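You operate a simulated robot arm through the tools that you are given. There is no shell and no other tool. Be economical: measure what you need, move in short steps, check, and stop when the job is done.

The job below is to be done with a simulated robot arm. You get a single attempt, and the scene is never put back.

JOB
Swap the worn bar in the cage drawer for the new one.
Fine: the new bar lies on the shelf; worn bar onto that shelf, drawer pushed back in; the other bars, the shims and the padlock stay. Where these are worked on the way, their far stop is far enough and under half their travel is too little: cage drawer.

It is judged by the outcome, as a careful person would: the job done as asked, and still so three seconds after it is handed in. It fails if anything else is knocked over, pushed out of place, dropped, spilled or broken.

ROBOT AND FRAMES
A 6-joint arm with a two-finger gripper, fixed in place. Base frame: the origin is at the foot of the arm, x ahead of it, y to its left, z up. Lengths are in mm, angles in rad, forces in N, time in s.
With the tool pointing down near the work surface it reaches from about 560 to 740 mm from the base axis. Its first joint turns from -2.897 to 2.897 rad. Payload 1.66 kg.
The TCP is the grasp point between the finger pads, 16 mm short of the fingertips. In the tool frame z runs along the fingers and y along their closing line. Largest opening 111 mm; the body of the gripper starts 104 mm behind the TCP.
Orientation is that of the tool frame in the base frame, as [roll, pitch, yaw] about the fixed x, y, z axes, in that order (R = Rz(yaw) Ry(pitch) Rx(roll)). With the fingers straight down and closing along the base's y, the tool's x points along the base's -x, its y along +y and its z along -z.

CONTROLS
- The arm moves only by the tool nudge_tool. Its argument "steps" is a list of rows, each a list of 6 numbers: the shift along the tool's x, y, z in m, then the turn, a rotation vector about the tool's x, y, z in rad. In form: [[tx, ty, tz, wx, wy, wz], ...]. A call has 1 to 10 rows; each row is the pose to reach, as a shift and turn from the pose commanded when the call began, along the tool's axes at that moment. "grip" is the finger opening in m, from 0 to 0.111, set as the call begins (left out, the last holds). Rows are played at 5 a second. More than 50 mm and 0.15 rad between two rows, or a gripper value outside its range, and nothing of the call is played. Where a pose cannot be reached the arm comes as near as it can. A force on the tool above 50 N (or 10 N above the force at the start of the call, whichever is more), or a blocked arm, ends the call early, and 0.2 s more pass. Each finger halts on what it meets, pressing with about 32 N; the grip force reading is that of the motor and also rises with nothing between the fingers. The clock runs only during rows and for 0.2 s after the last one: add rows that repeat a pose to give the fingers time. The reply holds the time, the measured pose of the TCP, the force on the tool along the base axes, the opening and the grip force, in the units named above and with some noise, with the torque about the TCP (base axes, N m) and any sound that the robot's microphone picked up.
- Cameras (640 x 400 px; columns grow to the right, rows downward): "scene" is fixed at [50.1, -499, 1568.7]; the picture's right is [0.71, -0.70, 0.00], its down [-0.36, -0.36, -0.86] and it looks along [0.60, 0.61, -0.51] (base axes); focal length 369 px, centre (320, 200). "wrist" rides on the gripper at [70, 14, -143] in the tool frame; the picture's right is [-0.19, 0.98, 0.00], its down [-0.87, -0.17, -0.47] and it looks along [-0.46, -0.09, 0.88] (tool axes); focal length 230 px, centre (320, 200). There is no depth. A picture from a camera that has moved, and an enlarged one, comes with that camera's place and axes in the base frame and with its lens.
- snapshot(camera): a new picture of that camera. The clock stands still meanwhile.
- raise_lower(by): slides the trunk up (or, below 0, down) by that many mm; the arm rides with it, the base frame stays. It gives what a move gives, with no picture.
- close_up(camera, box): a new picture of the part [left, top, right, bottom] of that camera's present view, enlarged. The clock stands still meanwhile.
- close_job(): hands the job in; it is judged then, once.

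Work in short steps. Places have to be worked out from the pictures, the camera data and where the tool is seen: move nearer, look again, correct. Check each grasp and each placing, and mend what went wrong. You have 120 turns and 68 pictures in all, those below and enlarged ones among them. Open the gripper and draw the arm clear of the work before you hand the job in, unless the task says otherwise; then end with one line.

The tools are called after "Request:" as name(argument=value, ...) on one line, values as JSON. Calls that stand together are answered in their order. nudge_tool: Moves the arm, as the interface text tells. Its arguments: {"type":"object","properties":{"steps":{"type":"array","items":{"type":"array","items":{"type":"number"}}},"grip":{"type":"number"}},"required":["steps"]} The other tools are called the same way: raise_lower (by) slides the trunk up or down; snapshot (camera) takes a picture; close_up (camera, box) takes an enlarged picture of a part of a camera's view; close_job () hands the job in.

At the start:

```text
time: 0.0
tool_pos: [422.0, 123.3, 1247.8]
orientation: [-3.14, -0.001, -3.141]
wrist_force: [0.0, 0.3, 0.9]
wrist_torque: [-0.01, -0.02, -0.04]
finger_gap: 110.9
grasp_force: 0.1
trunk travel left (down, up): [-325.0, 265.0]
```

scene: 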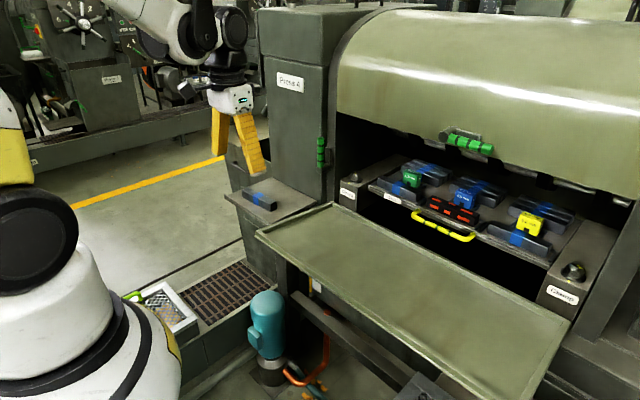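
wrist: 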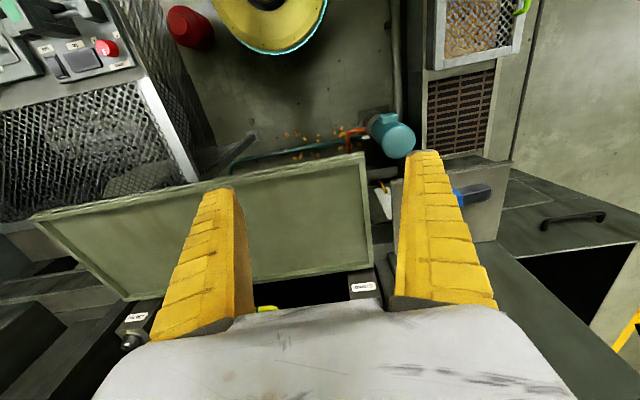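

I'll look closely at the drawer and the shelf first.

Request:
close_up(camera="scene", box=[330, 120, 610, 310])

Request:
close_up(camera="scene", box=[210, 150, 350, 240])

```text
2.11 times, centred on (470, 215) of scene
camera zoom: at [50.1, -499.0, 1568.7], right [0.71, -0.7, 0.0], down [-0.36, -0.36, -0.86], along [0.6, 0.61, -0.51], focal length 777 px, centre (4, 168)
```

zoom: 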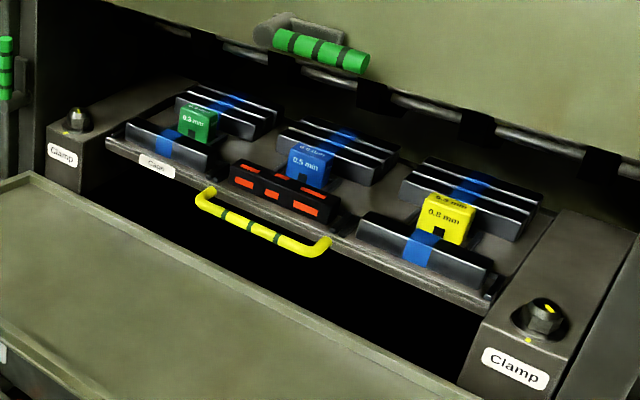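

```text
4.44 times, centred on (280, 195) of scene
camera zoom: at [50.1, -499.0, 1568.7], right [0.71, -0.7, 0.0], down [-0.36, -0.36, -0.86], along [0.6, 0.61, -0.51], focal length 1640 px, centre (498, 222)
```

zoom: 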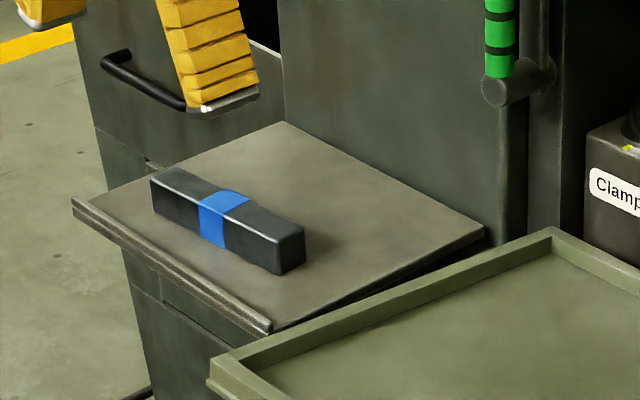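

The worn bar is the red-striped one in the front middle of the "Cage" drawer, and the new one lies on the side shelf. I'll bring the wrist camera over in front of the drawer at a safe height to measure.

Request:
nudge_tool(steps=[[-0.02, -0.045, 0, 0, 0, 0], [-0.04, -0.09, 0, 0, 0, 0], [-0.06, -0.135, 0, 0, 0, 0], [-0.08, -0.18, 0, 0, 0, 0], [-0.1, -0.225, 0, 0, 0, 0], [-0.12, -0.27, 0, 0, 0, 0], [-0.12, -0.27, 0, 0, 0, 0]])

Request:
snapshot(camera="wrist")

Request:
snapshot(camera="scene")

```text
time: 1.6
tool_pos: [545.8, -148.2, 1247.5]
orientation: [3.141, 0.001, -3.141]
wrist_force: [-0.4, -0.6, 0.1]
wrist_torque: [-0.03, 0.01, -0.02]
finger_gap: 110.8
grasp_force: 0.0
trunk travel left (down, up): [-325.0, 265.0]
```

```text
63 pictures are left
camera wrist: at [475.4, -133.8, 1390.2], right [0.19, 0.98, 0.0], down [0.87, -0.17, 0.47], along [0.46, -0.09, -0.88], focal length 230 px, centre (320, 200)
```

wrist: 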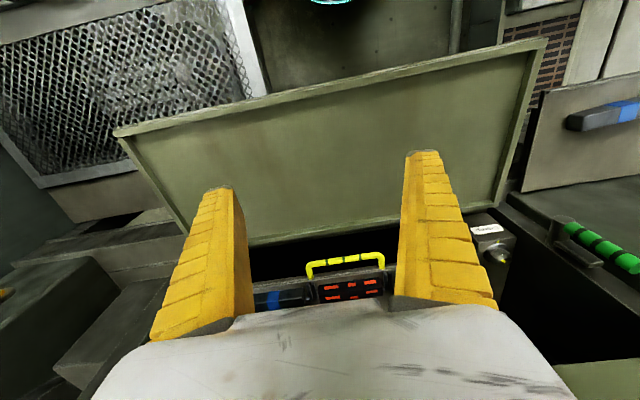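

```text
62 pictures are left
```

scene: 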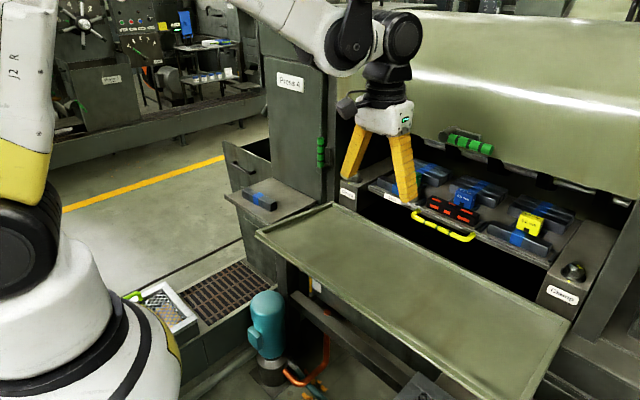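

The handle is near (860, -64…-234, ~995). I'll tilt the tool forward about 45° and look into the drawer to find the padlock, any clamps and the geometry.

Request:
nudge_tool(steps=[[0, 0, 0.015, 0, -0.131, 0], [0, 0, 0.03, 0, -0.262, 0], [0, 0, 0.045, 0, -0.393, 0], [0, 0, 0.06, 0, -0.524, 0], [0, 0, 0.075, 0, -0.655, 0], [0, 0, 0.09, 0, -0.785, 0], [0, 0, 0.09, 0, -0.785, 0]])

Request:
snapshot(camera="wrist")

```text
time: 3.2
tool_pos: [543.4, -147.4, 1159.3]
orientation: [3.141, 0.788, 3.141]
wrist_force: [-0.2, -0.2, -0.1]
wrist_torque: [-0.02, -0.01, 0.0]
finger_gap: 110.6
grasp_force: 0.1
trunk travel left (down, up): [-325.0, 265.0]
```

```text
61 pictures are left
camera wrist: at [393.0, -133.5, 1211.0], right [0.13, 0.98, 0.13], down [0.28, -0.17, 0.95], along [0.95, -0.09, -0.29], focal length 230 px, centre (320, 200)
```

wrist: 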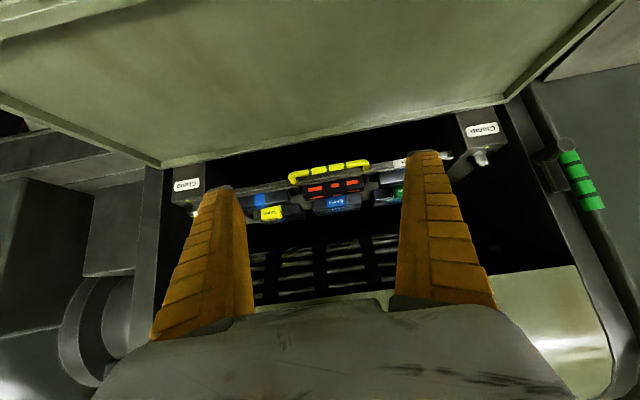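

A zoom shows clamp and drawer detail.

Request:
close_up(camera="wrist", box=[160, 110, 510, 240])

Request:
close_up(camera="scene", box=[500, 220, 640, 320])

Request:
close_up(camera="scene", box=[300, 120, 440, 220])

```text
1.83 times, centred on (335, 175) of wrist
camera zoom: at [393.0, -133.5, 1211.0], right [0.13, 0.98, 0.13], down [0.28, -0.17, 0.95], along [0.95, -0.09, -0.29], focal length 421 px, centre (293, 246)
```

zoom: 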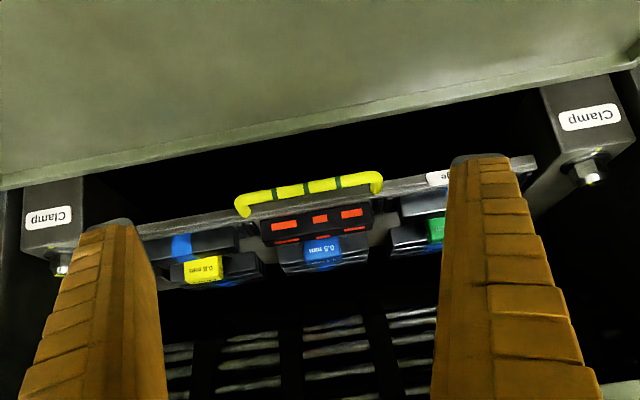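

```text
4.00 times, centred on (570, 270) of scene
camera zoom: at [50.1, -499.0, 1568.7], right [0.71, -0.7, 0.0], down [-0.36, -0.36, -0.86], along [0.6, 0.61, -0.51], focal length 1476 px, centre (-680, -80)
```

zoom: 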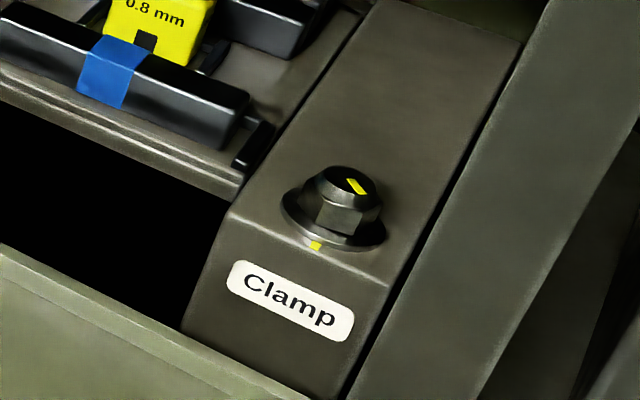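

```text
4.00 times, centred on (370, 170) of scene
camera zoom: at [50.1, -499.0, 1568.7], right [0.71, -0.7, 0.0], down [-0.36, -0.36, -0.86], along [0.6, 0.61, -0.51], focal length 1476 px, centre (120, 320)
```

zoom: 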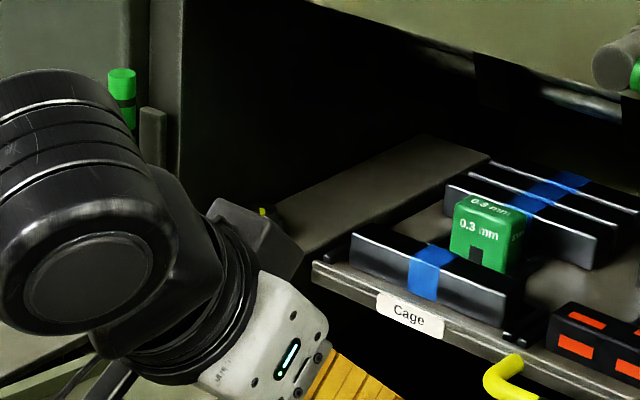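

The drawer plate slides above a flat tray (rim at z≈966, x≈490–772), and the handle bar is at z≈995. I'll roll the gripper 90° about its axis so the fingers close across the handle bar.

Request:
nudge_tool(steps=[[0, 0, 0, 0, 0, -0.145], [0, 0, 0, 0, 0, -0.29], [0, 0, 0, 0, 0, -0.435], [0, 0, 0, 0, 0, -0.58], [0, 0, 0, 0, 0, -0.725], [0, 0, 0, 0, 0, -0.87], [0, 0, 0, 0, 0, -1.015], [0, 0, 0, 0, 0, -1.16], [0, 0, 0, 0, 0, -1.305], [0, 0, 0, 0, 0, -1.45]], grip=0.05)

Request:
nudge_tool(steps=[[0, 0, 0, 0, 0, -0.121], [0, 0, 0, 0, 0, -0.121]])

Request:
snapshot(camera="wrist")

```text
time: 5.4
tool_pos: [542.5, -146.2, 1157.7]
orientation: [-2.359, 0.083, -1.653]
wrist_force: [-0.4, 0.2, 0.1]
wrist_torque: [0.01, 0.0, -0.02]
finger_gap: 52.2
grasp_force: 1.6
trunk travel left (down, up): [-325.0, 265.0]
```

```text
time: 6.0
tool_pos: [542.1, -147.8, 1158.1]
orientation: [-2.356, -0.001, -1.571]
wrist_force: [0.1, -0.5, 0.1]
wrist_torque: [0.02, 0.02, 0.0]
finger_gap: 52.0
grasp_force: 1.3
trunk travel left (down, up): [-325.0, 265.0]
```

```text
57 pictures are left
camera wrist: at [432.2, -217.6, 1249.7], right [-0.69, 0.19, -0.69], down [-0.22, 0.87, 0.45], along [0.69, 0.46, -0.56], focal length 230 px, centre (320, 200)
```

wrist: 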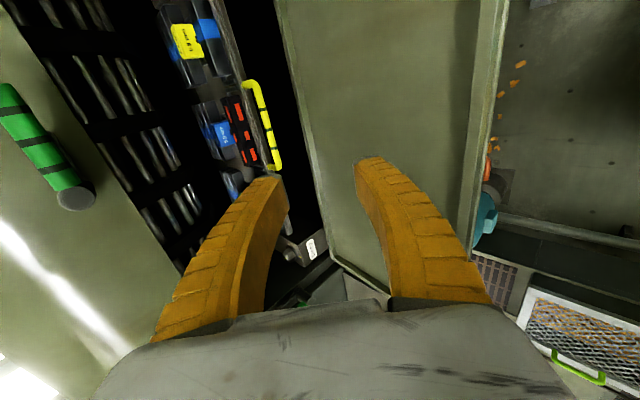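

The gripper now closes in the x–z plane. The handle centre works out to about (860, -155, 1003). I'll move to an 80 mm standoff along the tool axis and look again.

Request:
nudge_tool(steps=[[0.001, -0.019, 0.043, 0, 0, 0], [0.002, -0.038, 0.086, 0, 0, 0], [0.003, -0.057, 0.129, 0, 0, 0], [0.004, -0.075, 0.171, 0, 0, 0], [0.004, -0.094, 0.214, 0, 0, 0], [0.004, -0.113, 0.25, 0, 0, 0], [0.004, -0.113, 0.25, 0, 0, 0]])

Request:
snapshot(camera="wrist")

Request:
snapshot(camera="scene")

```text
time: 7.6
tool_pos: [801.3, -150.3, 1062.5]
orientation: [-2.357, 0.001, -1.571]
wrist_force: [-0.6, -0.4, -0.1]
wrist_torque: [0.02, 0.04, 0.02]
finger_gap: 52.2
grasp_force: 2.0
trunk travel left (down, up): [-325.0, 265.0]
```

```text
56 pictures are left
camera wrist: at [691.4, -220.7, 1155.3], right [-0.69, 0.19, -0.69], down [-0.22, 0.87, 0.45], along [0.69, 0.46, -0.56], focal length 230 px, centre (320, 200)
```

wrist: 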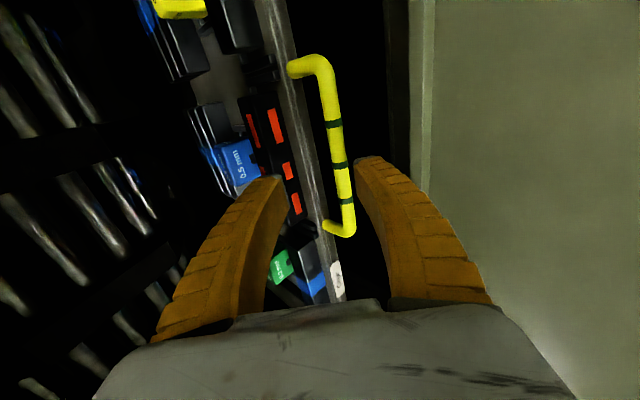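

```text
55 pictures are left
```

scene: 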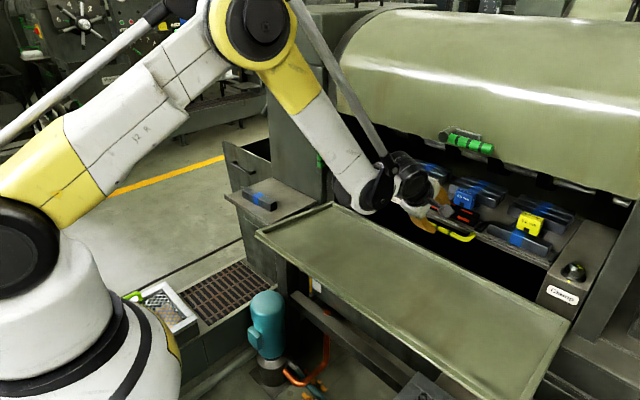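

The handle lies about 20 mm to the tool's +y side of the tool axis, and its depth is still uncertain (57–95 mm). I'll shift, advance 25 mm and look again.

Request:
nudge_tool(steps=[[0.0, 0.02, 0.0, 0, 0, 0], [0.0, 0.02, 0.025, 0, 0, 0], [0.0, 0.02, 0.025, 0, 0, 0]])

Request:
snapshot(camera="wrist")

Request:
close_up(camera="scene", box=[380, 160, 500, 260])

```text
time: 8.4
tool_pos: [804.7, -152.5, 1029.7]
orientation: [-2.355, 0.0, -1.569]
wrist_force: [-1.1, 0.3, -0.4]
wrist_torque: [0.01, 0.02, 0.0]
finger_gap: 52.0
grasp_force: 1.7
trunk travel left (down, up): [-325.0, 265.0]
```

```text
54 pictures are left
camera wrist: at [694.7, -221.5, 1120.7], right [-0.69, 0.19, -0.69], down [-0.22, 0.87, 0.45], along [0.69, 0.46, -0.56], focal length 230 px, centre (320, 200)
```

wrist: 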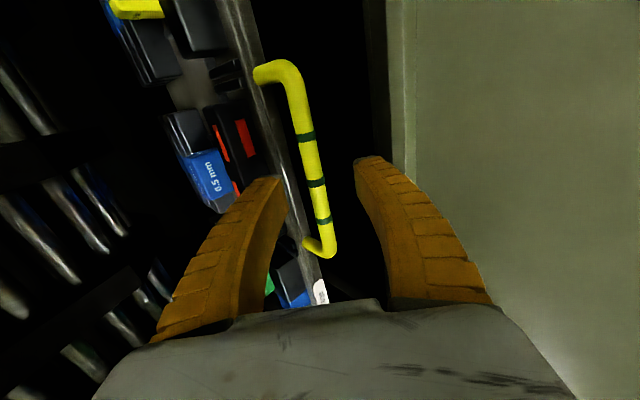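

```text
4.00 times, centred on (440, 210) of scene
camera zoom: at [50.1, -499.0, 1568.7], right [0.71, -0.7, 0.0], down [-0.36, -0.36, -0.86], along [0.6, 0.61, -0.51], focal length 1476 px, centre (-160, 160)
```

zoom: 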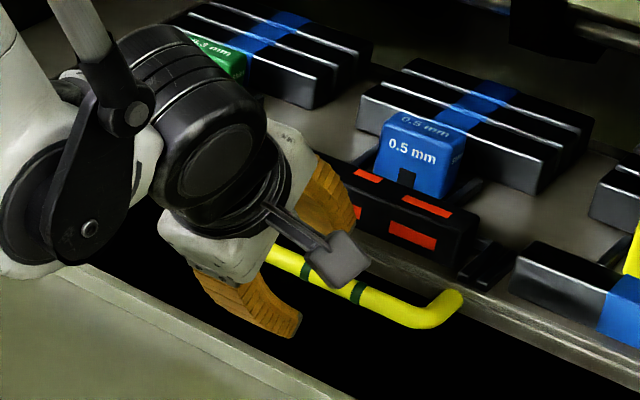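

Parallax from the dark band puts the bar about 12 mm ahead of the TCP and centred, i.e. almost between the fingertips at (815, -156, 1023). I'll advance 8 mm and close.

Request:
nudge_tool(steps=[[0.0, -0.002, 0.004, 0, 0, 0], [0.0, -0.002, 0.008, 0, 0, 0], [0.0, -0.002, 0.008, 0, 0, 0]])

Request:
nudge_tool(steps=[[0, 0, 0, 0, 0, 0], [0, 0, 0, 0, 0, 0], [0, 0, 0, 0, 0, 0]], grip=0.0)

Request:
snapshot(camera="wrist")

```text
time: 9.2
tool_pos: [811.9, -151.2, 1024.5]
orientation: [-2.356, 0.001, -1.57]
wrist_force: [-0.1, -0.7, 0.8]
wrist_torque: [-0.02, -0.05, -0.01]
finger_gap: 52.3
grasp_force: 1.8
trunk travel left (down, up): [-325.0, 265.0]
```

```text
time: 10.0
tool_pos: [811.9, -151.2, 1023.5]
orientation: [-2.356, 0.0, -1.571]
wrist_force: [0.0, -0.2, 0.3]
wrist_torque: [-0.05, -0.02, -0.01]
finger_gap: 0.1
grasp_force: 28.5
trunk travel left (down, up): [-325.0, 265.0]
```

```text
52 pictures are left
camera wrist: at [701.4, -221.5, 1115.9], right [-0.69, 0.19, -0.69], down [-0.21, 0.87, 0.45], along [0.69, 0.46, -0.56], focal length 230 px, centre (320, 200)
```

wrist: 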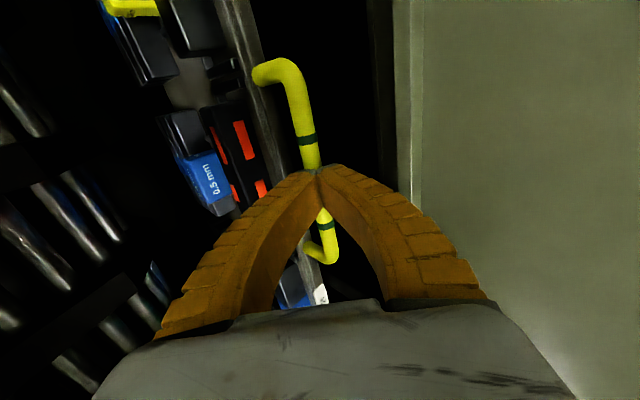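

The fingers closed in front of the bar, so it's deeper than estimated. The handle's apparent size suggests ~55–65 mm ahead. I'll reopen, advance 25 mm and look for parallax.

Request:
nudge_tool(steps=[[0, 0, 0, 0, 0, 0], [0, 0, 0, 0, 0, 0], [0.0, -0.002, 0.012, 0, 0, 0], [0.0, -0.002, 0.025, 0, 0, 0], [0.0, -0.002, 0.025, 0, 0, 0]], grip=0.05)

Request:
snapshot(camera="wrist")

Request:
close_up(camera="scene", box=[380, 160, 500, 260])

```text
time: 11.2
tool_pos: [829.5, -152.8, 1009.3]
orientation: [-2.357, 0.001, -1.572]
wrist_force: [-1.4, -0.6, 2.6]
wrist_torque: [-0.04, -0.17, 0.04]
finger_gap: 52.3
grasp_force: 1.5
trunk travel left (down, up): [-325.0, 265.0]
```

```text
51 pictures are left
camera wrist: at [718.7, -221.5, 1100.8], right [-0.69, 0.19, -0.69], down [-0.22, 0.87, 0.45], along [0.69, 0.46, -0.56], focal length 230 px, centre (320, 200)
```

wrist: 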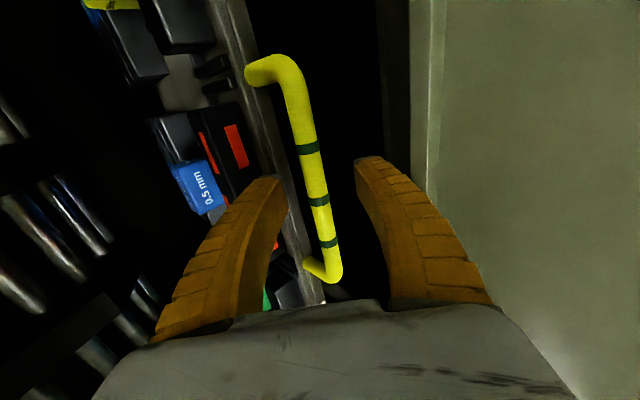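

```text
4.00 times, centred on (440, 210) of scene
camera zoom: at [50.1, -499.0, 1568.7], right [0.71, -0.7, 0.0], down [-0.36, -0.36, -0.86], along [0.6, 0.61, -0.51], focal length 1476 px, centre (-160, 160)
```

zoom: 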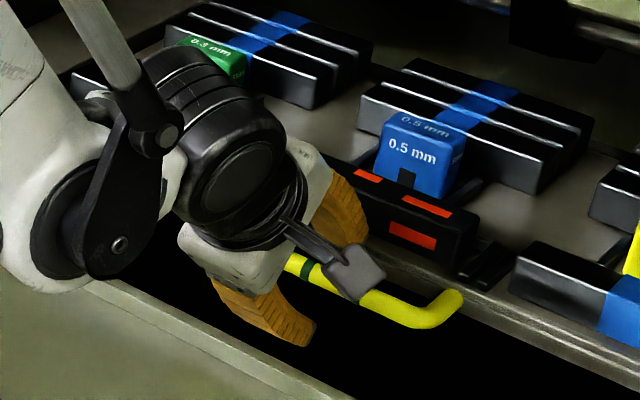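

From band spacing and the scene estimate, the bar is now ~30 mm ahead. The gap behind it is only ~15 mm clear, so I'll narrow the opening, offset so the inner finger aims at that gap, and creep forward.

Request:
nudge_tool(steps=[[0, 0, 0, 0, 0, 0], [0.0, 0.003, 0.006, 0, 0, 0], [0.0, 0.003, 0.012, 0, 0, 0], [0.0, 0.003, 0.012, 0, 0, 0]], grip=0.036)

Request:
snapshot(camera="wrist")

```text
time: 12.2
tool_pos: [833.5, -151.5, 999.7]
orientation: [-2.354, 0.001, -1.571]
wrist_force: [-19.2, -0.3, 10.9]
wrist_torque: [0.01, -0.74, 0.0]
finger_gap: 32.2
grasp_force: 0.1
trunk travel left (down, up): [-325.0, 265.0]
```

```text
49 pictures are left
camera wrist: at [722.3, -221.8, 1091.9], right [-0.69, 0.19, -0.7], down [-0.22, 0.87, 0.45], along [0.69, 0.46, -0.56], focal length 230 px, centre (320, 200)
```

wrist: 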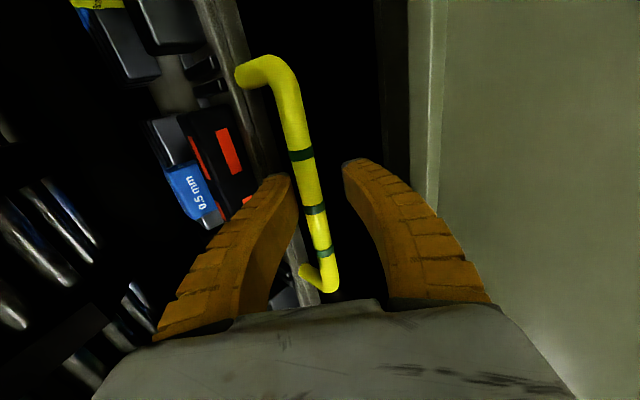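

There's contact (−19 N in x) and the gap has been pushed down to 32 mm, so the inner fingertip seems to be touching the lip. I'll back off 8 mm and inspect at high zoom.

Request:
nudge_tool(steps=[[0, 0, -0.012, 0, 0, 0], [0, 0, -0.012, 0, 0, 0]])

Request:
close_up(camera="wrist", box=[220, 40, 380, 300])

Request:
close_up(camera="scene", box=[410, 190, 490, 250])

```text
time: 12.8
tool_pos: [827.7, -152.0, 1007.9]
orientation: [-2.356, 0.0, -1.569]
wrist_force: [0.1, -0.2, -0.8]
wrist_torque: [0.02, -0.02, 0.03]
finger_gap: 38.3
grasp_force: 2.0
trunk travel left (down, up): [-325.0, 265.0]
```

```text
1.54 times, centred on (300, 170) of wrist
camera zoom: at [717.4, -221.5, 1097.9], right [-0.69, 0.19, -0.69], down [-0.21, 0.87, 0.45], along [0.69, 0.46, -0.56], focal length 354 px, centre (351, 246)
```

zoom: 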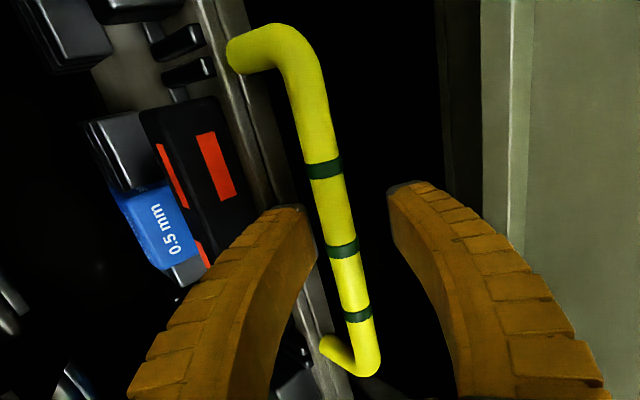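

```text
6.67 times, centred on (450, 220) of scene
camera zoom: at [50.1, -499.0, 1568.7], right [0.71, -0.7, 0.0], down [-0.36, -0.36, -0.86], along [0.6, 0.61, -0.51], focal length 2459 px, centre (-547, 67)
```

zoom: 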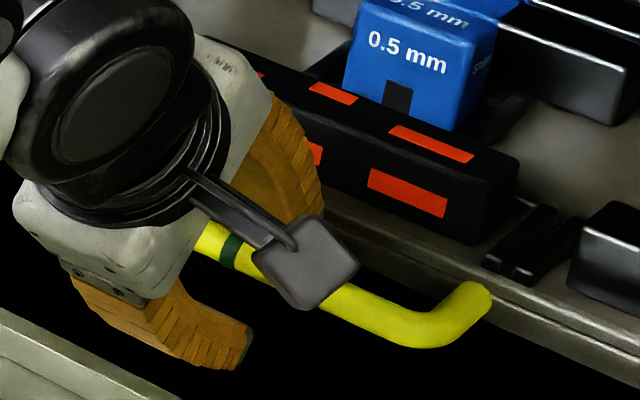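

The arm of the handle projects ~35 mm from the lip, so the contact at x≈863 was the lip face. That puts the bar at about x≈829, z≈1018, already between the fingers. Closing now.

Request:
nudge_tool(steps=[[0, -0.006, -0.003, 0, 0, 0], [0, -0.006, -0.003, 0, 0, 0], [0, -0.006, -0.003, 0, 0, 0]], grip=0.0)

Request:
snapshot(camera="wrist")

```text
time: 13.6
tool_pos: [830.3, -152.7, 1010.1]
orientation: [-2.362, 0.0, -1.573]
wrist_force: [-1.0, 1.9, -32.1]
wrist_torque: [0.0, -0.05, -0.02]
finger_gap: 7.3
grasp_force: 33.7
trunk travel left (down, up): [-325.0, 265.0]
```

```text
46 pictures are left
camera wrist: at [720.7, -221.5, 1102.1], right [-0.7, 0.19, -0.69], down [-0.21, 0.87, 0.45], along [0.68, 0.46, -0.56], focal length 230 px, centre (320, 200)
```

wrist: 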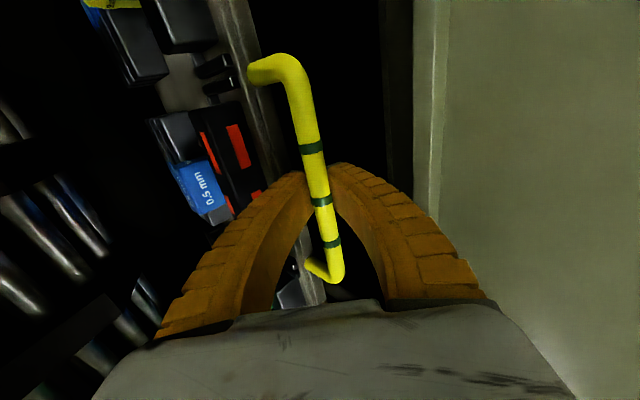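

The bar is gripped (7 mm gap, 34 N). I'll relax the vertical preload by 4 mm and pull straight back 60 mm.

Request:
nudge_tool(steps=[[0, 0.003, 0.003, 0, 0, 0], [0, 0.01, -0.004, 0, 0, 0], [0, 0.017, -0.011, 0, 0, 0], [0, 0.024, -0.018, 0, 0, 0], [0, 0.031, -0.025, 0, 0, 0], [0, 0.038, -0.032, 0, 0, 0], [0, 0.045, -0.039, 0, 0, 0]])

Request:
snapshot(camera="scene")

```text
time: 15.2
tool_pos: [770.2, -153.0, 1006.4]
orientation: [-2.36, 0.001, -1.571]
wrist_force: [-1.0, -5.6, -27.9]
wrist_torque: [-0.11, -0.12, -0.13]
finger_gap: 6.6
grasp_force: 32.7
trunk travel left (down, up): [-325.0, 265.0]
```

```text
45 pictures are left
```

scene: 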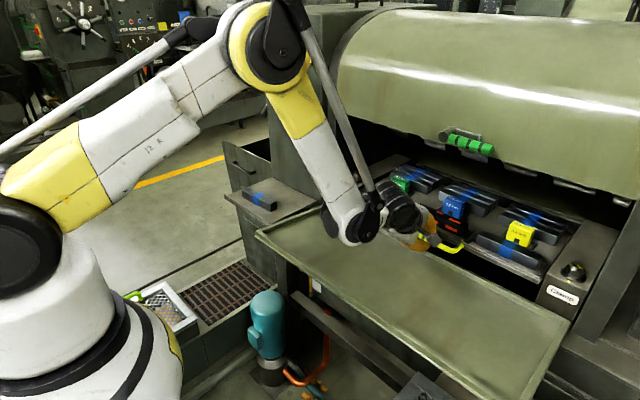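

The drawer is following. I'll continue pulling.

Request:
nudge_tool(steps=[[0, 0.009, -0.006, 0, 0, 0], [0, 0.016, -0.013, 0, 0, 0], [0, 0.023, -0.02, 0, 0, 0], [0, 0.03, -0.027, 0, 0, 0], [0, 0.037, -0.034, 0, 0, 0], [0, 0.044, -0.041, 0, 0, 0], [0, 0.051, -0.048, 0, 0, 0], [0, 0.058, -0.055, 0, 0, 0], [0, 0.065, -0.062, 0, 0, 0]])

Request:
snapshot(camera="wrist")

```text
time: 17.2
tool_pos: [684.5, -151.2, 1005.6]
orientation: [-2.364, 0.003, -1.568]
wrist_force: [1.6, 1.4, -31.8]
wrist_torque: [-0.1, -0.18, -0.1]
finger_gap: 6.2
grasp_force: 29.8
out of reach, approached as far as the arm can: row 9
trunk travel left (down, up): [-325.0, 265.0]
```

```text
44 pictures are left
camera wrist: at [574.2, -221.7, 1097.4], right [-0.7, 0.19, -0.69], down [-0.21, 0.86, 0.45], along [0.68, 0.47, -0.56], focal length 230 px, centre (320, 200)
```

wrist: 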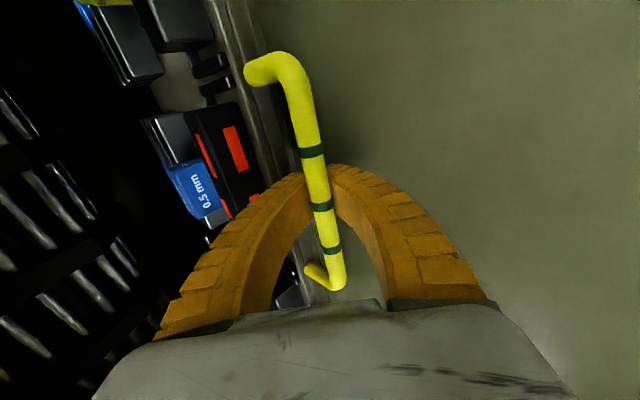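

The arm's near-reach limit at this tilt stopped the pull at 146 mm. I'll rotate toward vertical about the handle bar, which should let me pull farther.

Request:
nudge_tool(steps=[[0, 0, 0, -0.1, 0, 0], [0, 0, 0, -0.2, 0, 0], [0, 0, 0, -0.3, 0, 0], [0, 0, 0, -0.4, 0, 0], [0, 0, 0, -0.4, 0, 0]])

```text
time: 17.8
tool_pos: [683.0, -151.2, 1003.9]
orientation: [-2.527, 0.002, -1.571]
wrist_force: [-1.1, 1.7, -39.2]
wrist_torque: [-0.13, -0.29, -0.43]
finger_gap: 5.9
grasp_force: 30.2
trunk travel left (down, up): [-325.0, 265.0]
stopped in row 2: the force on the tool passed its limit at 51 N (the readings are from after the stop); the commanded pose is now the measured one
```

The squeeze is wedging on the round bar. I'll loosen to a loose cage (16 mm), which removes the preload while the inner finger still hooks the bar.

Request:
nudge_tool(steps=[[0, 0, 0, 0, 0, 0], [0, 0, 0, 0, 0, 0]], grip=0.016)

Request:
snapshot(camera="wrist")

```text
time: 18.4
tool_pos: [681.0, -150.9, 1008.4]
orientation: [-2.522, 0.0, -1.571]
wrist_force: [-0.3, 0.1, 0.5]
wrist_torque: [-0.03, 0.02, 0.0]
finger_gap: 19.0
grasp_force: 2.7
trunk travel left (down, up): [-325.0, 265.0]
```

```text
43 pictures are left
camera wrist: at [587.7, -221.2, 1116.8], right [-0.8, 0.19, -0.57], down [-0.14, 0.87, 0.48], along [0.58, 0.46, -0.67], focal length 230 px, centre (320, 200)
```

wrist: 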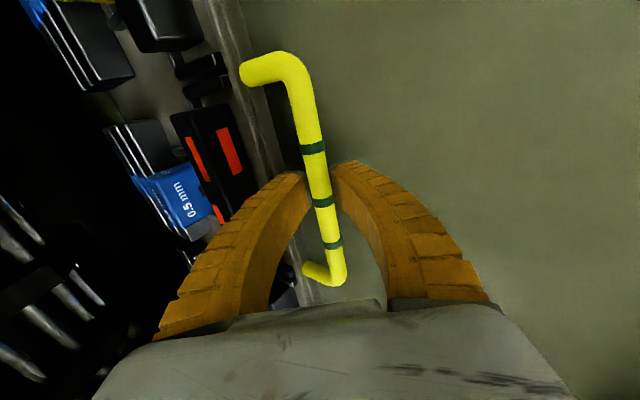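

The forces are gone. I'll rotate the rest of the way to near-vertical around the bar, then pull.

Request:
nudge_tool(steps=[[0, 0, 0, -0.1, 0, 0], [0, 0, 0, -0.2, 0, 0], [0, 0, 0, -0.3, 0, 0], [0, 0, 0, -0.4, 0, 0], [0, 0, 0, -0.5, 0, 0], [0, 0, 0, -0.5, 0, 0]])

Request:
snapshot(camera="wrist")

```text
time: 19.8
tool_pos: [681.9, -151.7, 1008.4]
orientation: [-3.025, 0.0, -1.571]
wrist_force: [-2.1, 0.2, 1.2]
wrist_torque: [-0.02, -0.09, -0.03]
finger_gap: 17.8
grasp_force: 1.4
trunk travel left (down, up): [-325.0, 265.0]
```

```text
42 pictures are left
camera wrist: at [651.6, -221.4, 1148.3], right [-0.98, 0.19, -0.11], down [0.11, 0.87, 0.49], along [0.19, 0.46, -0.86], focal length 230 px, centre (320, 200)
```

wrist: 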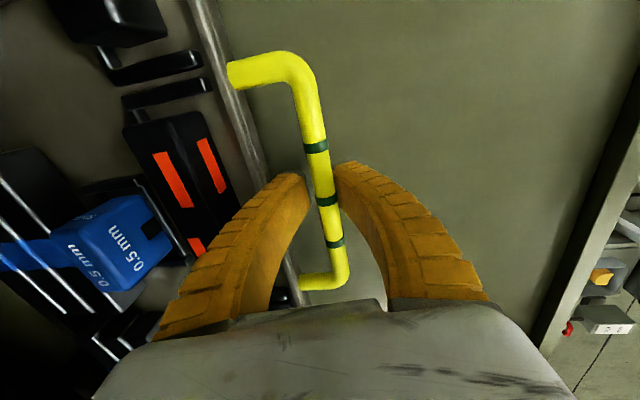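

Good: the bar is caged and the gap behind is clear. Pull back another 80 mm.

Request:
nudge_tool(steps=[[0, 0.015, -0.0018, 0, 0, 0], [0, 0.03, -0.0035, 0, 0, 0], [0, 0.045, -0.0053, 0, 0, 0], [0, 0.06, -0.007, 0, 0, 0], [0, 0.075, -0.0088, 0, 0, 0], [0, 0.075, -0.0088, 0, 0, 0]])

Request:
snapshot(camera="scene")

```text
time: 21.2
tool_pos: [605.2, -153.3, 1006.7]
orientation: [-3.026, 0.003, -1.571]
wrist_force: [0.0, 0.4, 0.0]
wrist_torque: [-0.04, 0.03, 0.02]
finger_gap: 19.0
grasp_force: 2.0
trunk travel left (down, up): [-325.0, 265.0]
```

```text
41 pictures are left
```

scene: 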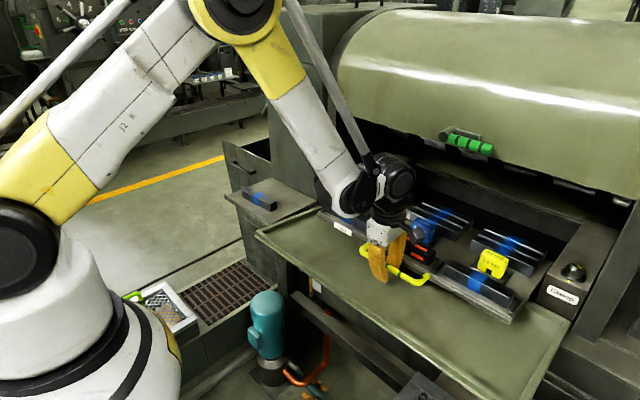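

The drawer is out about 222 mm. I'll pull up to 35 mm more to seek the far stop.

Request:
nudge_tool(steps=[[0, 0.01, -0.0012, 0, 0, 0], [0, 0.02, -0.0023, 0, 0, 0], [0, 0.03, -0.0035, 0, 0, 0], [0, 0.035, -0.004, 0, 0, 0], [0, 0.035, -0.004, 0, 0, 0]])

Request:
snapshot(camera="wrist")

```text
time: 22.4
tool_pos: [570.7, -151.5, 1007.5]
orientation: [-3.023, 0.002, -1.572]
wrist_force: [1.9, 0.3, 0.7]
wrist_torque: [0.0, 0.0, -0.04]
finger_gap: 20.1
grasp_force: 3.0
trunk travel left (down, up): [-325.0, 265.0]
```

```text
40 pictures are left
camera wrist: at [540.7, -221.0, 1147.4], right [-0.98, 0.19, -0.12], down [0.11, 0.87, 0.49], along [0.19, 0.46, -0.86], focal length 230 px, centre (320, 200)
```

wrist: 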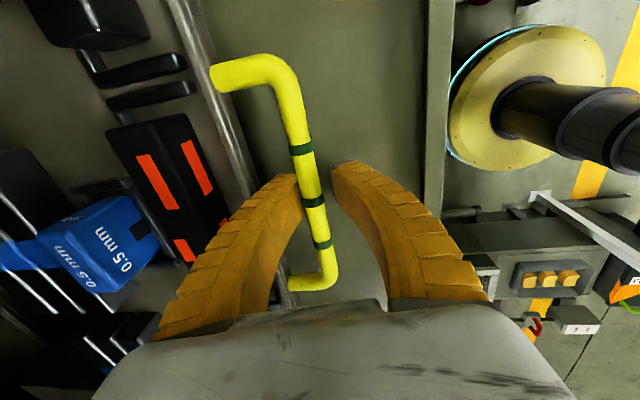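

The inner finger now touches the bar and the drawer is ~245 mm out. I'll lift the tool straight off the handle, keeping the opening.

Request:
nudge_tool(steps=[[0, -0.003, -0.01, 0, 0, 0], [0, -0.003, -0.03, 0, 0, 0], [0, -0.003, -0.07, 0, 0, 0], [0, -0.003, -0.115, 0, 0, 0], [0, -0.003, -0.15, 0, 0, 0], [0, -0.003, -0.15, 0, 0, 0]])

Request:
snapshot(camera="scene")

Request:
snapshot(camera="wrist")

```text
time: 23.8
tool_pos: [556.4, -152.4, 1157.9]
orientation: [-3.025, 0.003, -1.57]
wrist_force: [1.1, -0.4, -0.1]
wrist_torque: [-0.01, 0.01, 0.02]
finger_gap: 19.0
grasp_force: 2.2
trunk travel left (down, up): [-325.0, 265.0]
```

```text
39 pictures are left
```

scene: 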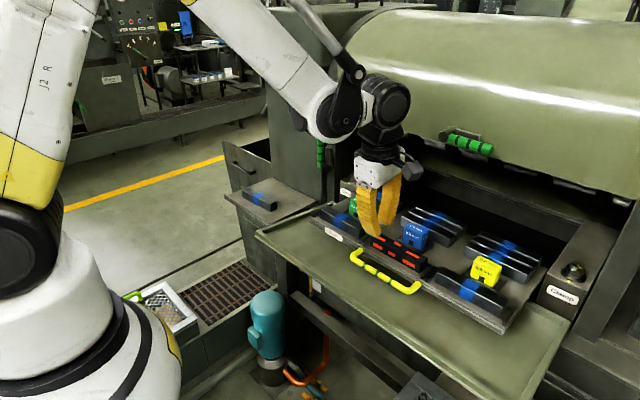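

```text
38 pictures are left
camera wrist: at [526.7, -222.0, 1298.2], right [-0.98, 0.19, -0.12], down [0.11, 0.87, 0.49], along [0.19, 0.46, -0.86], focal length 230 px, centre (320, 200)
```

wrist: 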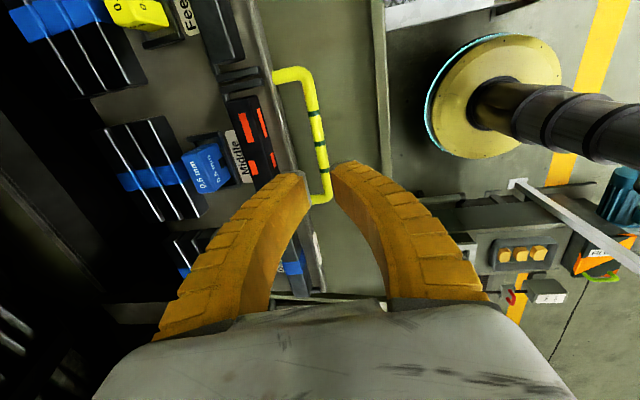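

I'll zoom on the drawer to confirm which bar is the worn one and read the labels.

Request:
close_up(camera="scene", box=[310, 190, 550, 340])

Request:
close_up(camera="wrist", box=[60, 0, 340, 220])

```text
2.67 times, centred on (430, 265) of scene
camera zoom: at [50.1, -499.0, 1568.7], right [0.71, -0.7, 0.0], down [-0.36, -0.36, -0.86], along [0.6, 0.61, -0.51], focal length 984 px, centre (27, 27)
```

zoom: 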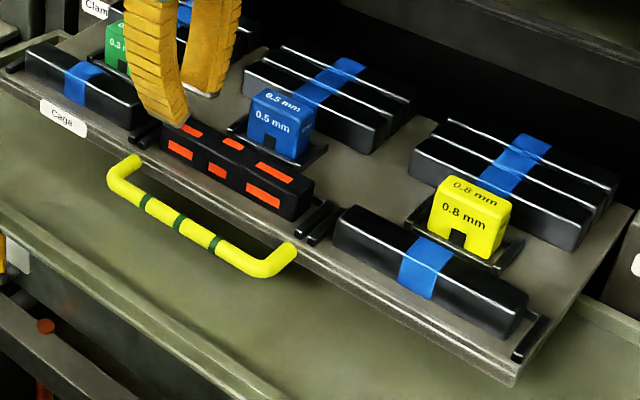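

```text
1.82 times, centred on (200, 110) of wrist
camera zoom: at [526.7, -222.0, 1298.2], right [-0.98, 0.19, -0.12], down [0.11, 0.87, 0.49], along [0.19, 0.46, -0.86], focal length 418 px, centre (538, 364)
```

zoom: 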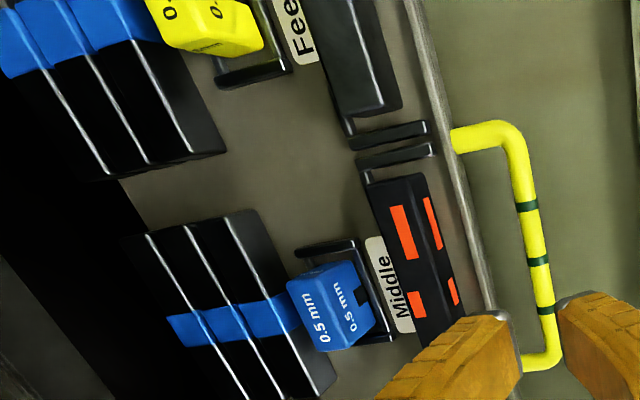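

The red-striped bar in the "Middle" slot is the worn one, sitting between end brackets. I'll go above it (est. x≈633), tool vertical, and open.

Request:
nudge_tool(steps=[[0, -0.039, 0.004, -0.06, 0, 0], [0, -0.078, 0.009, -0.117, 0, 0], [0, -0.078, 0.009, -0.117, 0, 0]], grip=0.075)

Request:
snapshot(camera="wrist")

Request:
close_up(camera="scene", box=[330, 190, 490, 300])

```text
time: 24.6
tool_pos: [635.2, -153.9, 1158.5]
orientation: [-3.138, 0.0, -1.571]
wrist_force: [-1.4, 0.5, 0.1]
wrist_torque: [-0.02, 0.0, -0.02]
finger_gap: 76.6
grasp_force: 0.7
trunk travel left (down, up): [-325.0, 265.0]
```

```text
35 pictures are left
camera wrist: at [620.9, -223.0, 1301.1], right [-0.98, 0.19, 0.0], down [0.17, 0.87, 0.47], along [0.09, 0.46, -0.88], focal length 230 px, centre (320, 200)
```

wrist: 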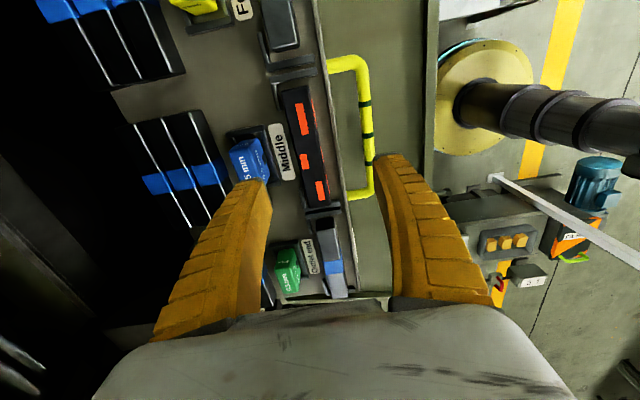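

```text
3.64 times, centred on (410, 245) of scene
camera zoom: at [50.1, -499.0, 1568.7], right [0.71, -0.7, 0.0], down [-0.36, -0.36, -0.86], along [0.6, 0.61, -0.51], focal length 1342 px, centre (-7, 36)
```

zoom: 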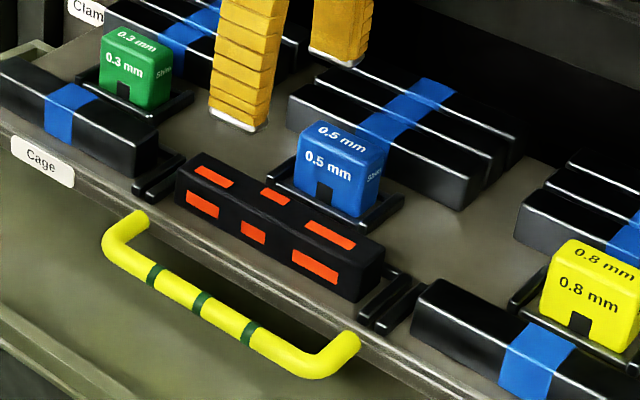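

I'll zoom the wrist view for accurate bar edges.

Request:
close_up(camera="wrist", box=[240, 60, 400, 230])

```text
2.35 times, centred on (320, 145) of wrist
camera zoom: at [620.9, -223.0, 1301.1], right [-0.98, 0.19, 0.0], down [0.17, 0.87, 0.47], along [0.09, 0.46, -0.88], focal length 541 px, centre (320, 329)
```

zoom: 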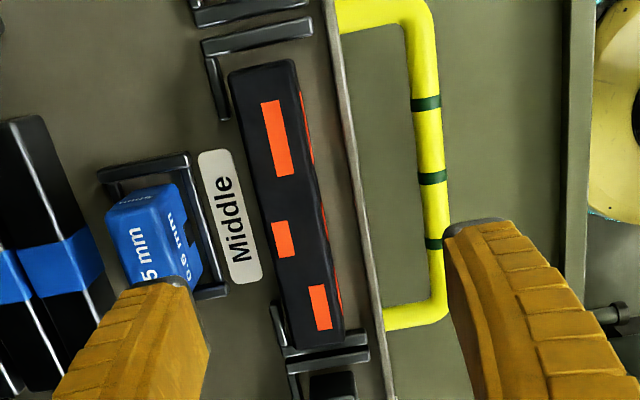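

Top-face centre triangulates to about (649, -154), top z≈1043, width ≈29 mm. The 0.5 shim's face is ~30 mm behind, so I'll use a 46 mm opening, shift to x=649, and descend to z 1085 to check.

Request:
nudge_tool(steps=[[0, -0.007, 0.0, 0, 0, 0], [0, -0.014, 0.035, 0, 0, 0], [0, -0.014, 0.073, 0, 0, 0], [0, -0.014, 0.073, 0, 0, 0]], grip=0.045)

Request:
snapshot(camera="wrist")

Request:
close_up(camera="scene", box=[340, 180, 480, 290])

```text
time: 25.6
tool_pos: [646.9, -152.5, 1084.9]
orientation: [-3.139, 0.002, -1.57]
wrist_force: [-0.6, 0.3, -0.9]
wrist_torque: [-0.01, -0.01, -0.03]
finger_gap: 47.4
grasp_force: 1.9
trunk travel left (down, up): [-325.0, 265.0]
```

```text
32 pictures are left
camera wrist: at [633.2, -222.2, 1227.2], right [-0.98, 0.19, 0.0], down [0.17, 0.87, 0.47], along [0.09, 0.46, -0.88], focal length 230 px, centre (320, 200)
```

wrist: 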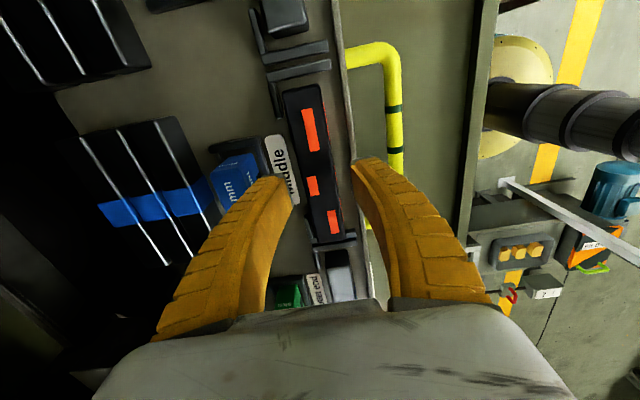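

```text
3.64 times, centred on (410, 235) of scene
camera zoom: at [50.1, -499.0, 1568.7], right [0.71, -0.7, 0.0], down [-0.36, -0.36, -0.86], along [0.6, 0.61, -0.51], focal length 1342 px, centre (-7, 73)
```

zoom: 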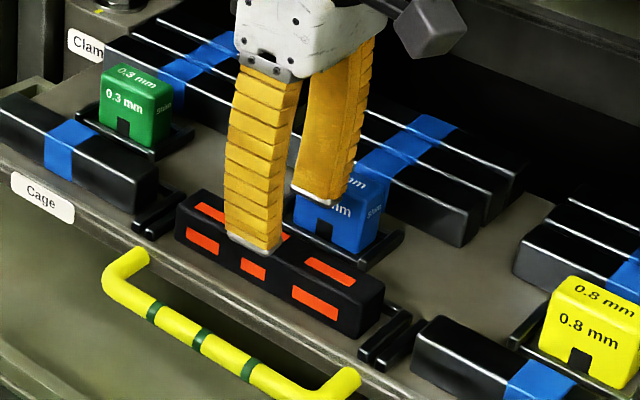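

The bar centre is ~6 mm forward of the tool axis. I'll correct by 5 mm and descend to z≈1045, then check.

Request:
nudge_tool(steps=[[0, -0.005, 0.005, 0, 0, 0], [0, -0.005, 0.02, 0, 0, 0], [0, -0.005, 0.032, 0, 0, 0], [0, -0.005, 0.04, 0, 0, 0], [0, -0.005, 0.04, 0, 0, 0]])

Request:
snapshot(camera="wrist")

Request:
close_up(camera="scene", box=[350, 190, 470, 280])

```text
time: 26.8
tool_pos: [653.0, -152.1, 1044.0]
orientation: [-3.14, 0.001, -1.571]
wrist_force: [-0.3, -0.9, 0.0]
wrist_torque: [0.02, 0.01, -0.06]
finger_gap: 47.4
grasp_force: 1.6
trunk travel left (down, up): [-325.0, 265.0]
```

```text
30 pictures are left
camera wrist: at [639.6, -222.1, 1186.8], right [-0.98, 0.19, 0.0], down [0.17, 0.87, 0.47], along [0.09, 0.46, -0.88], focal length 230 px, centre (320, 200)
```

wrist: 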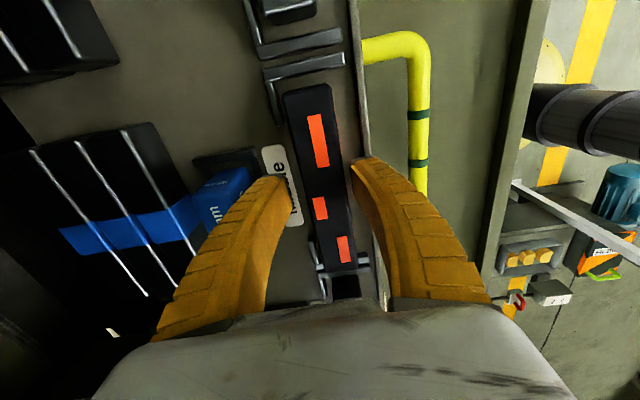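

```text
4.44 times, centred on (410, 235) of scene
camera zoom: at [50.1, -499.0, 1568.7], right [0.71, -0.7, 0.0], down [-0.36, -0.36, -0.86], along [0.6, 0.61, -0.51], focal length 1640 px, centre (-80, 44)
```

zoom: 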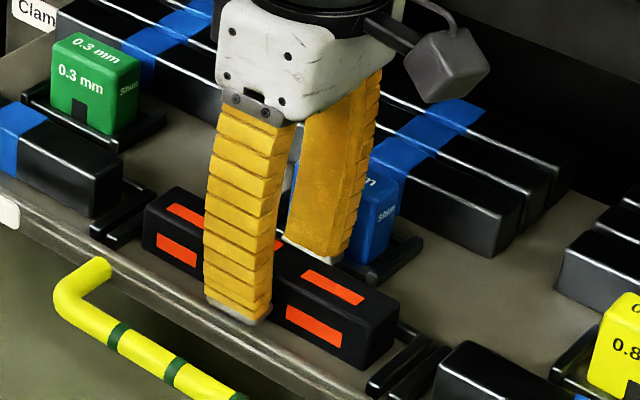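

The fingertips are nearly at plate level straddling the bar, with the bar ~5 mm closer to the rear finger. I'll recenter 4 mm and close.

Request:
nudge_tool(steps=[[0, -0.005, 0, 0, 0, 0], [0, -0.005, 0, 0, 0, 0]])

Request:
nudge_tool(steps=[[0, 0, 0, 0, 0, 0], [0, 0, 0, 0, 0, 0], [0, 0, 0, 0, 0, 0]], grip=0.0)

Request:
snapshot(camera="wrist")

```text
time: 27.4
tool_pos: [659.0, -152.5, 1045.0]
orientation: [-3.141, 0.001, -1.572]
wrist_force: [-0.1, -0.4, 0.1]
wrist_torque: [0.04, 0.0, -0.02]
finger_gap: 47.4
grasp_force: 1.6
trunk travel left (down, up): [-325.0, 265.0]
```

```text
time: 28.2
tool_pos: [658.6, -152.5, 1045.1]
orientation: [-3.141, -0.001, -1.571]
wrist_force: [1.7, -0.3, 8.9]
wrist_torque: [0.0, -0.03, -0.06]
finger_gap: 24.0
grasp_force: 32.1
trunk travel left (down, up): [-325.0, 265.0]
```

```text
28 pictures are left
camera wrist: at [644.7, -222.1, 1187.7], right [-0.98, 0.19, 0.0], down [0.17, 0.87, 0.47], along [0.09, 0.46, -0.88], focal length 230 px, centre (320, 200)
```

wrist: 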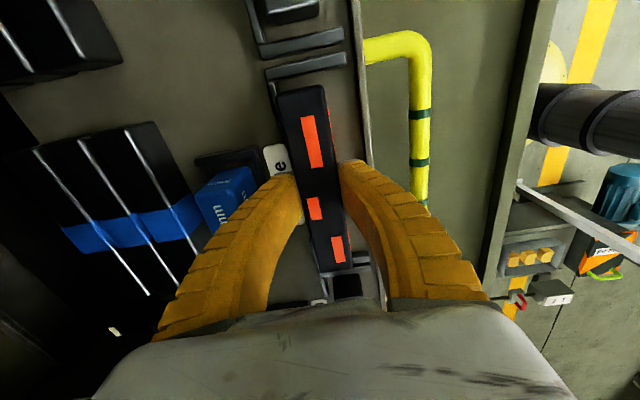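

The bar is gripped (24 mm, 32 N). I'll lift it straight up and check.

Request:
nudge_tool(steps=[[0, 0, -0.01, 0, 0, 0], [0, 0, -0.025, 0, 0, 0], [0, 0, -0.05, 0, 0, 0], [0, 0, -0.09, 0, 0, 0], [0, 0, -0.12, 0, 0, 0], [0, 0, -0.12, 0, 0, 0]])

Request:
snapshot(camera="scene")

Request:
snapshot(camera="wrist")

```text
time: 29.6
tool_pos: [659.3, -153.7, 1163.6]
orientation: [3.141, 0.002, -1.57]
wrist_force: [-0.6, -0.3, -4.2]
wrist_torque: [0.0, -0.01, 0.0]
finger_gap: 21.1
grasp_force: 31.8
trunk travel left (down, up): [-325.0, 265.0]
```

```text
27 pictures are left
```

scene: 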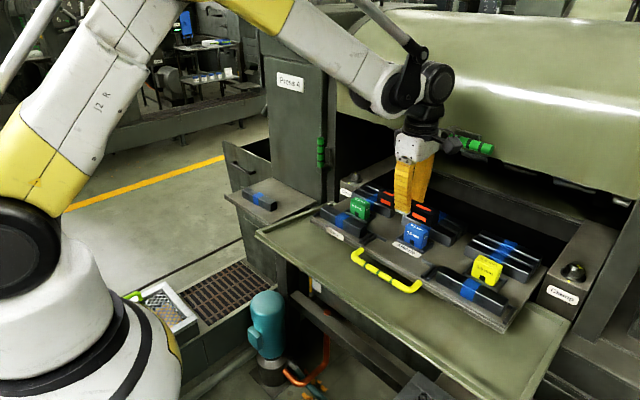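

```text
26 pictures are left
camera wrist: at [646.3, -223.6, 1307.0], right [-0.98, 0.19, 0.0], down [0.17, 0.87, 0.47], along [0.09, 0.46, -0.88], focal length 230 px, centre (320, 200)
```

wrist: 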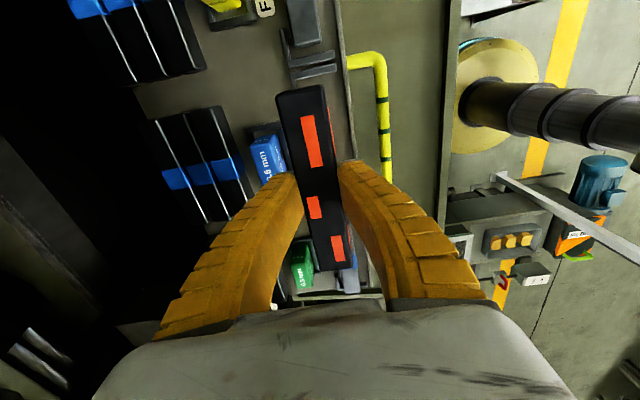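

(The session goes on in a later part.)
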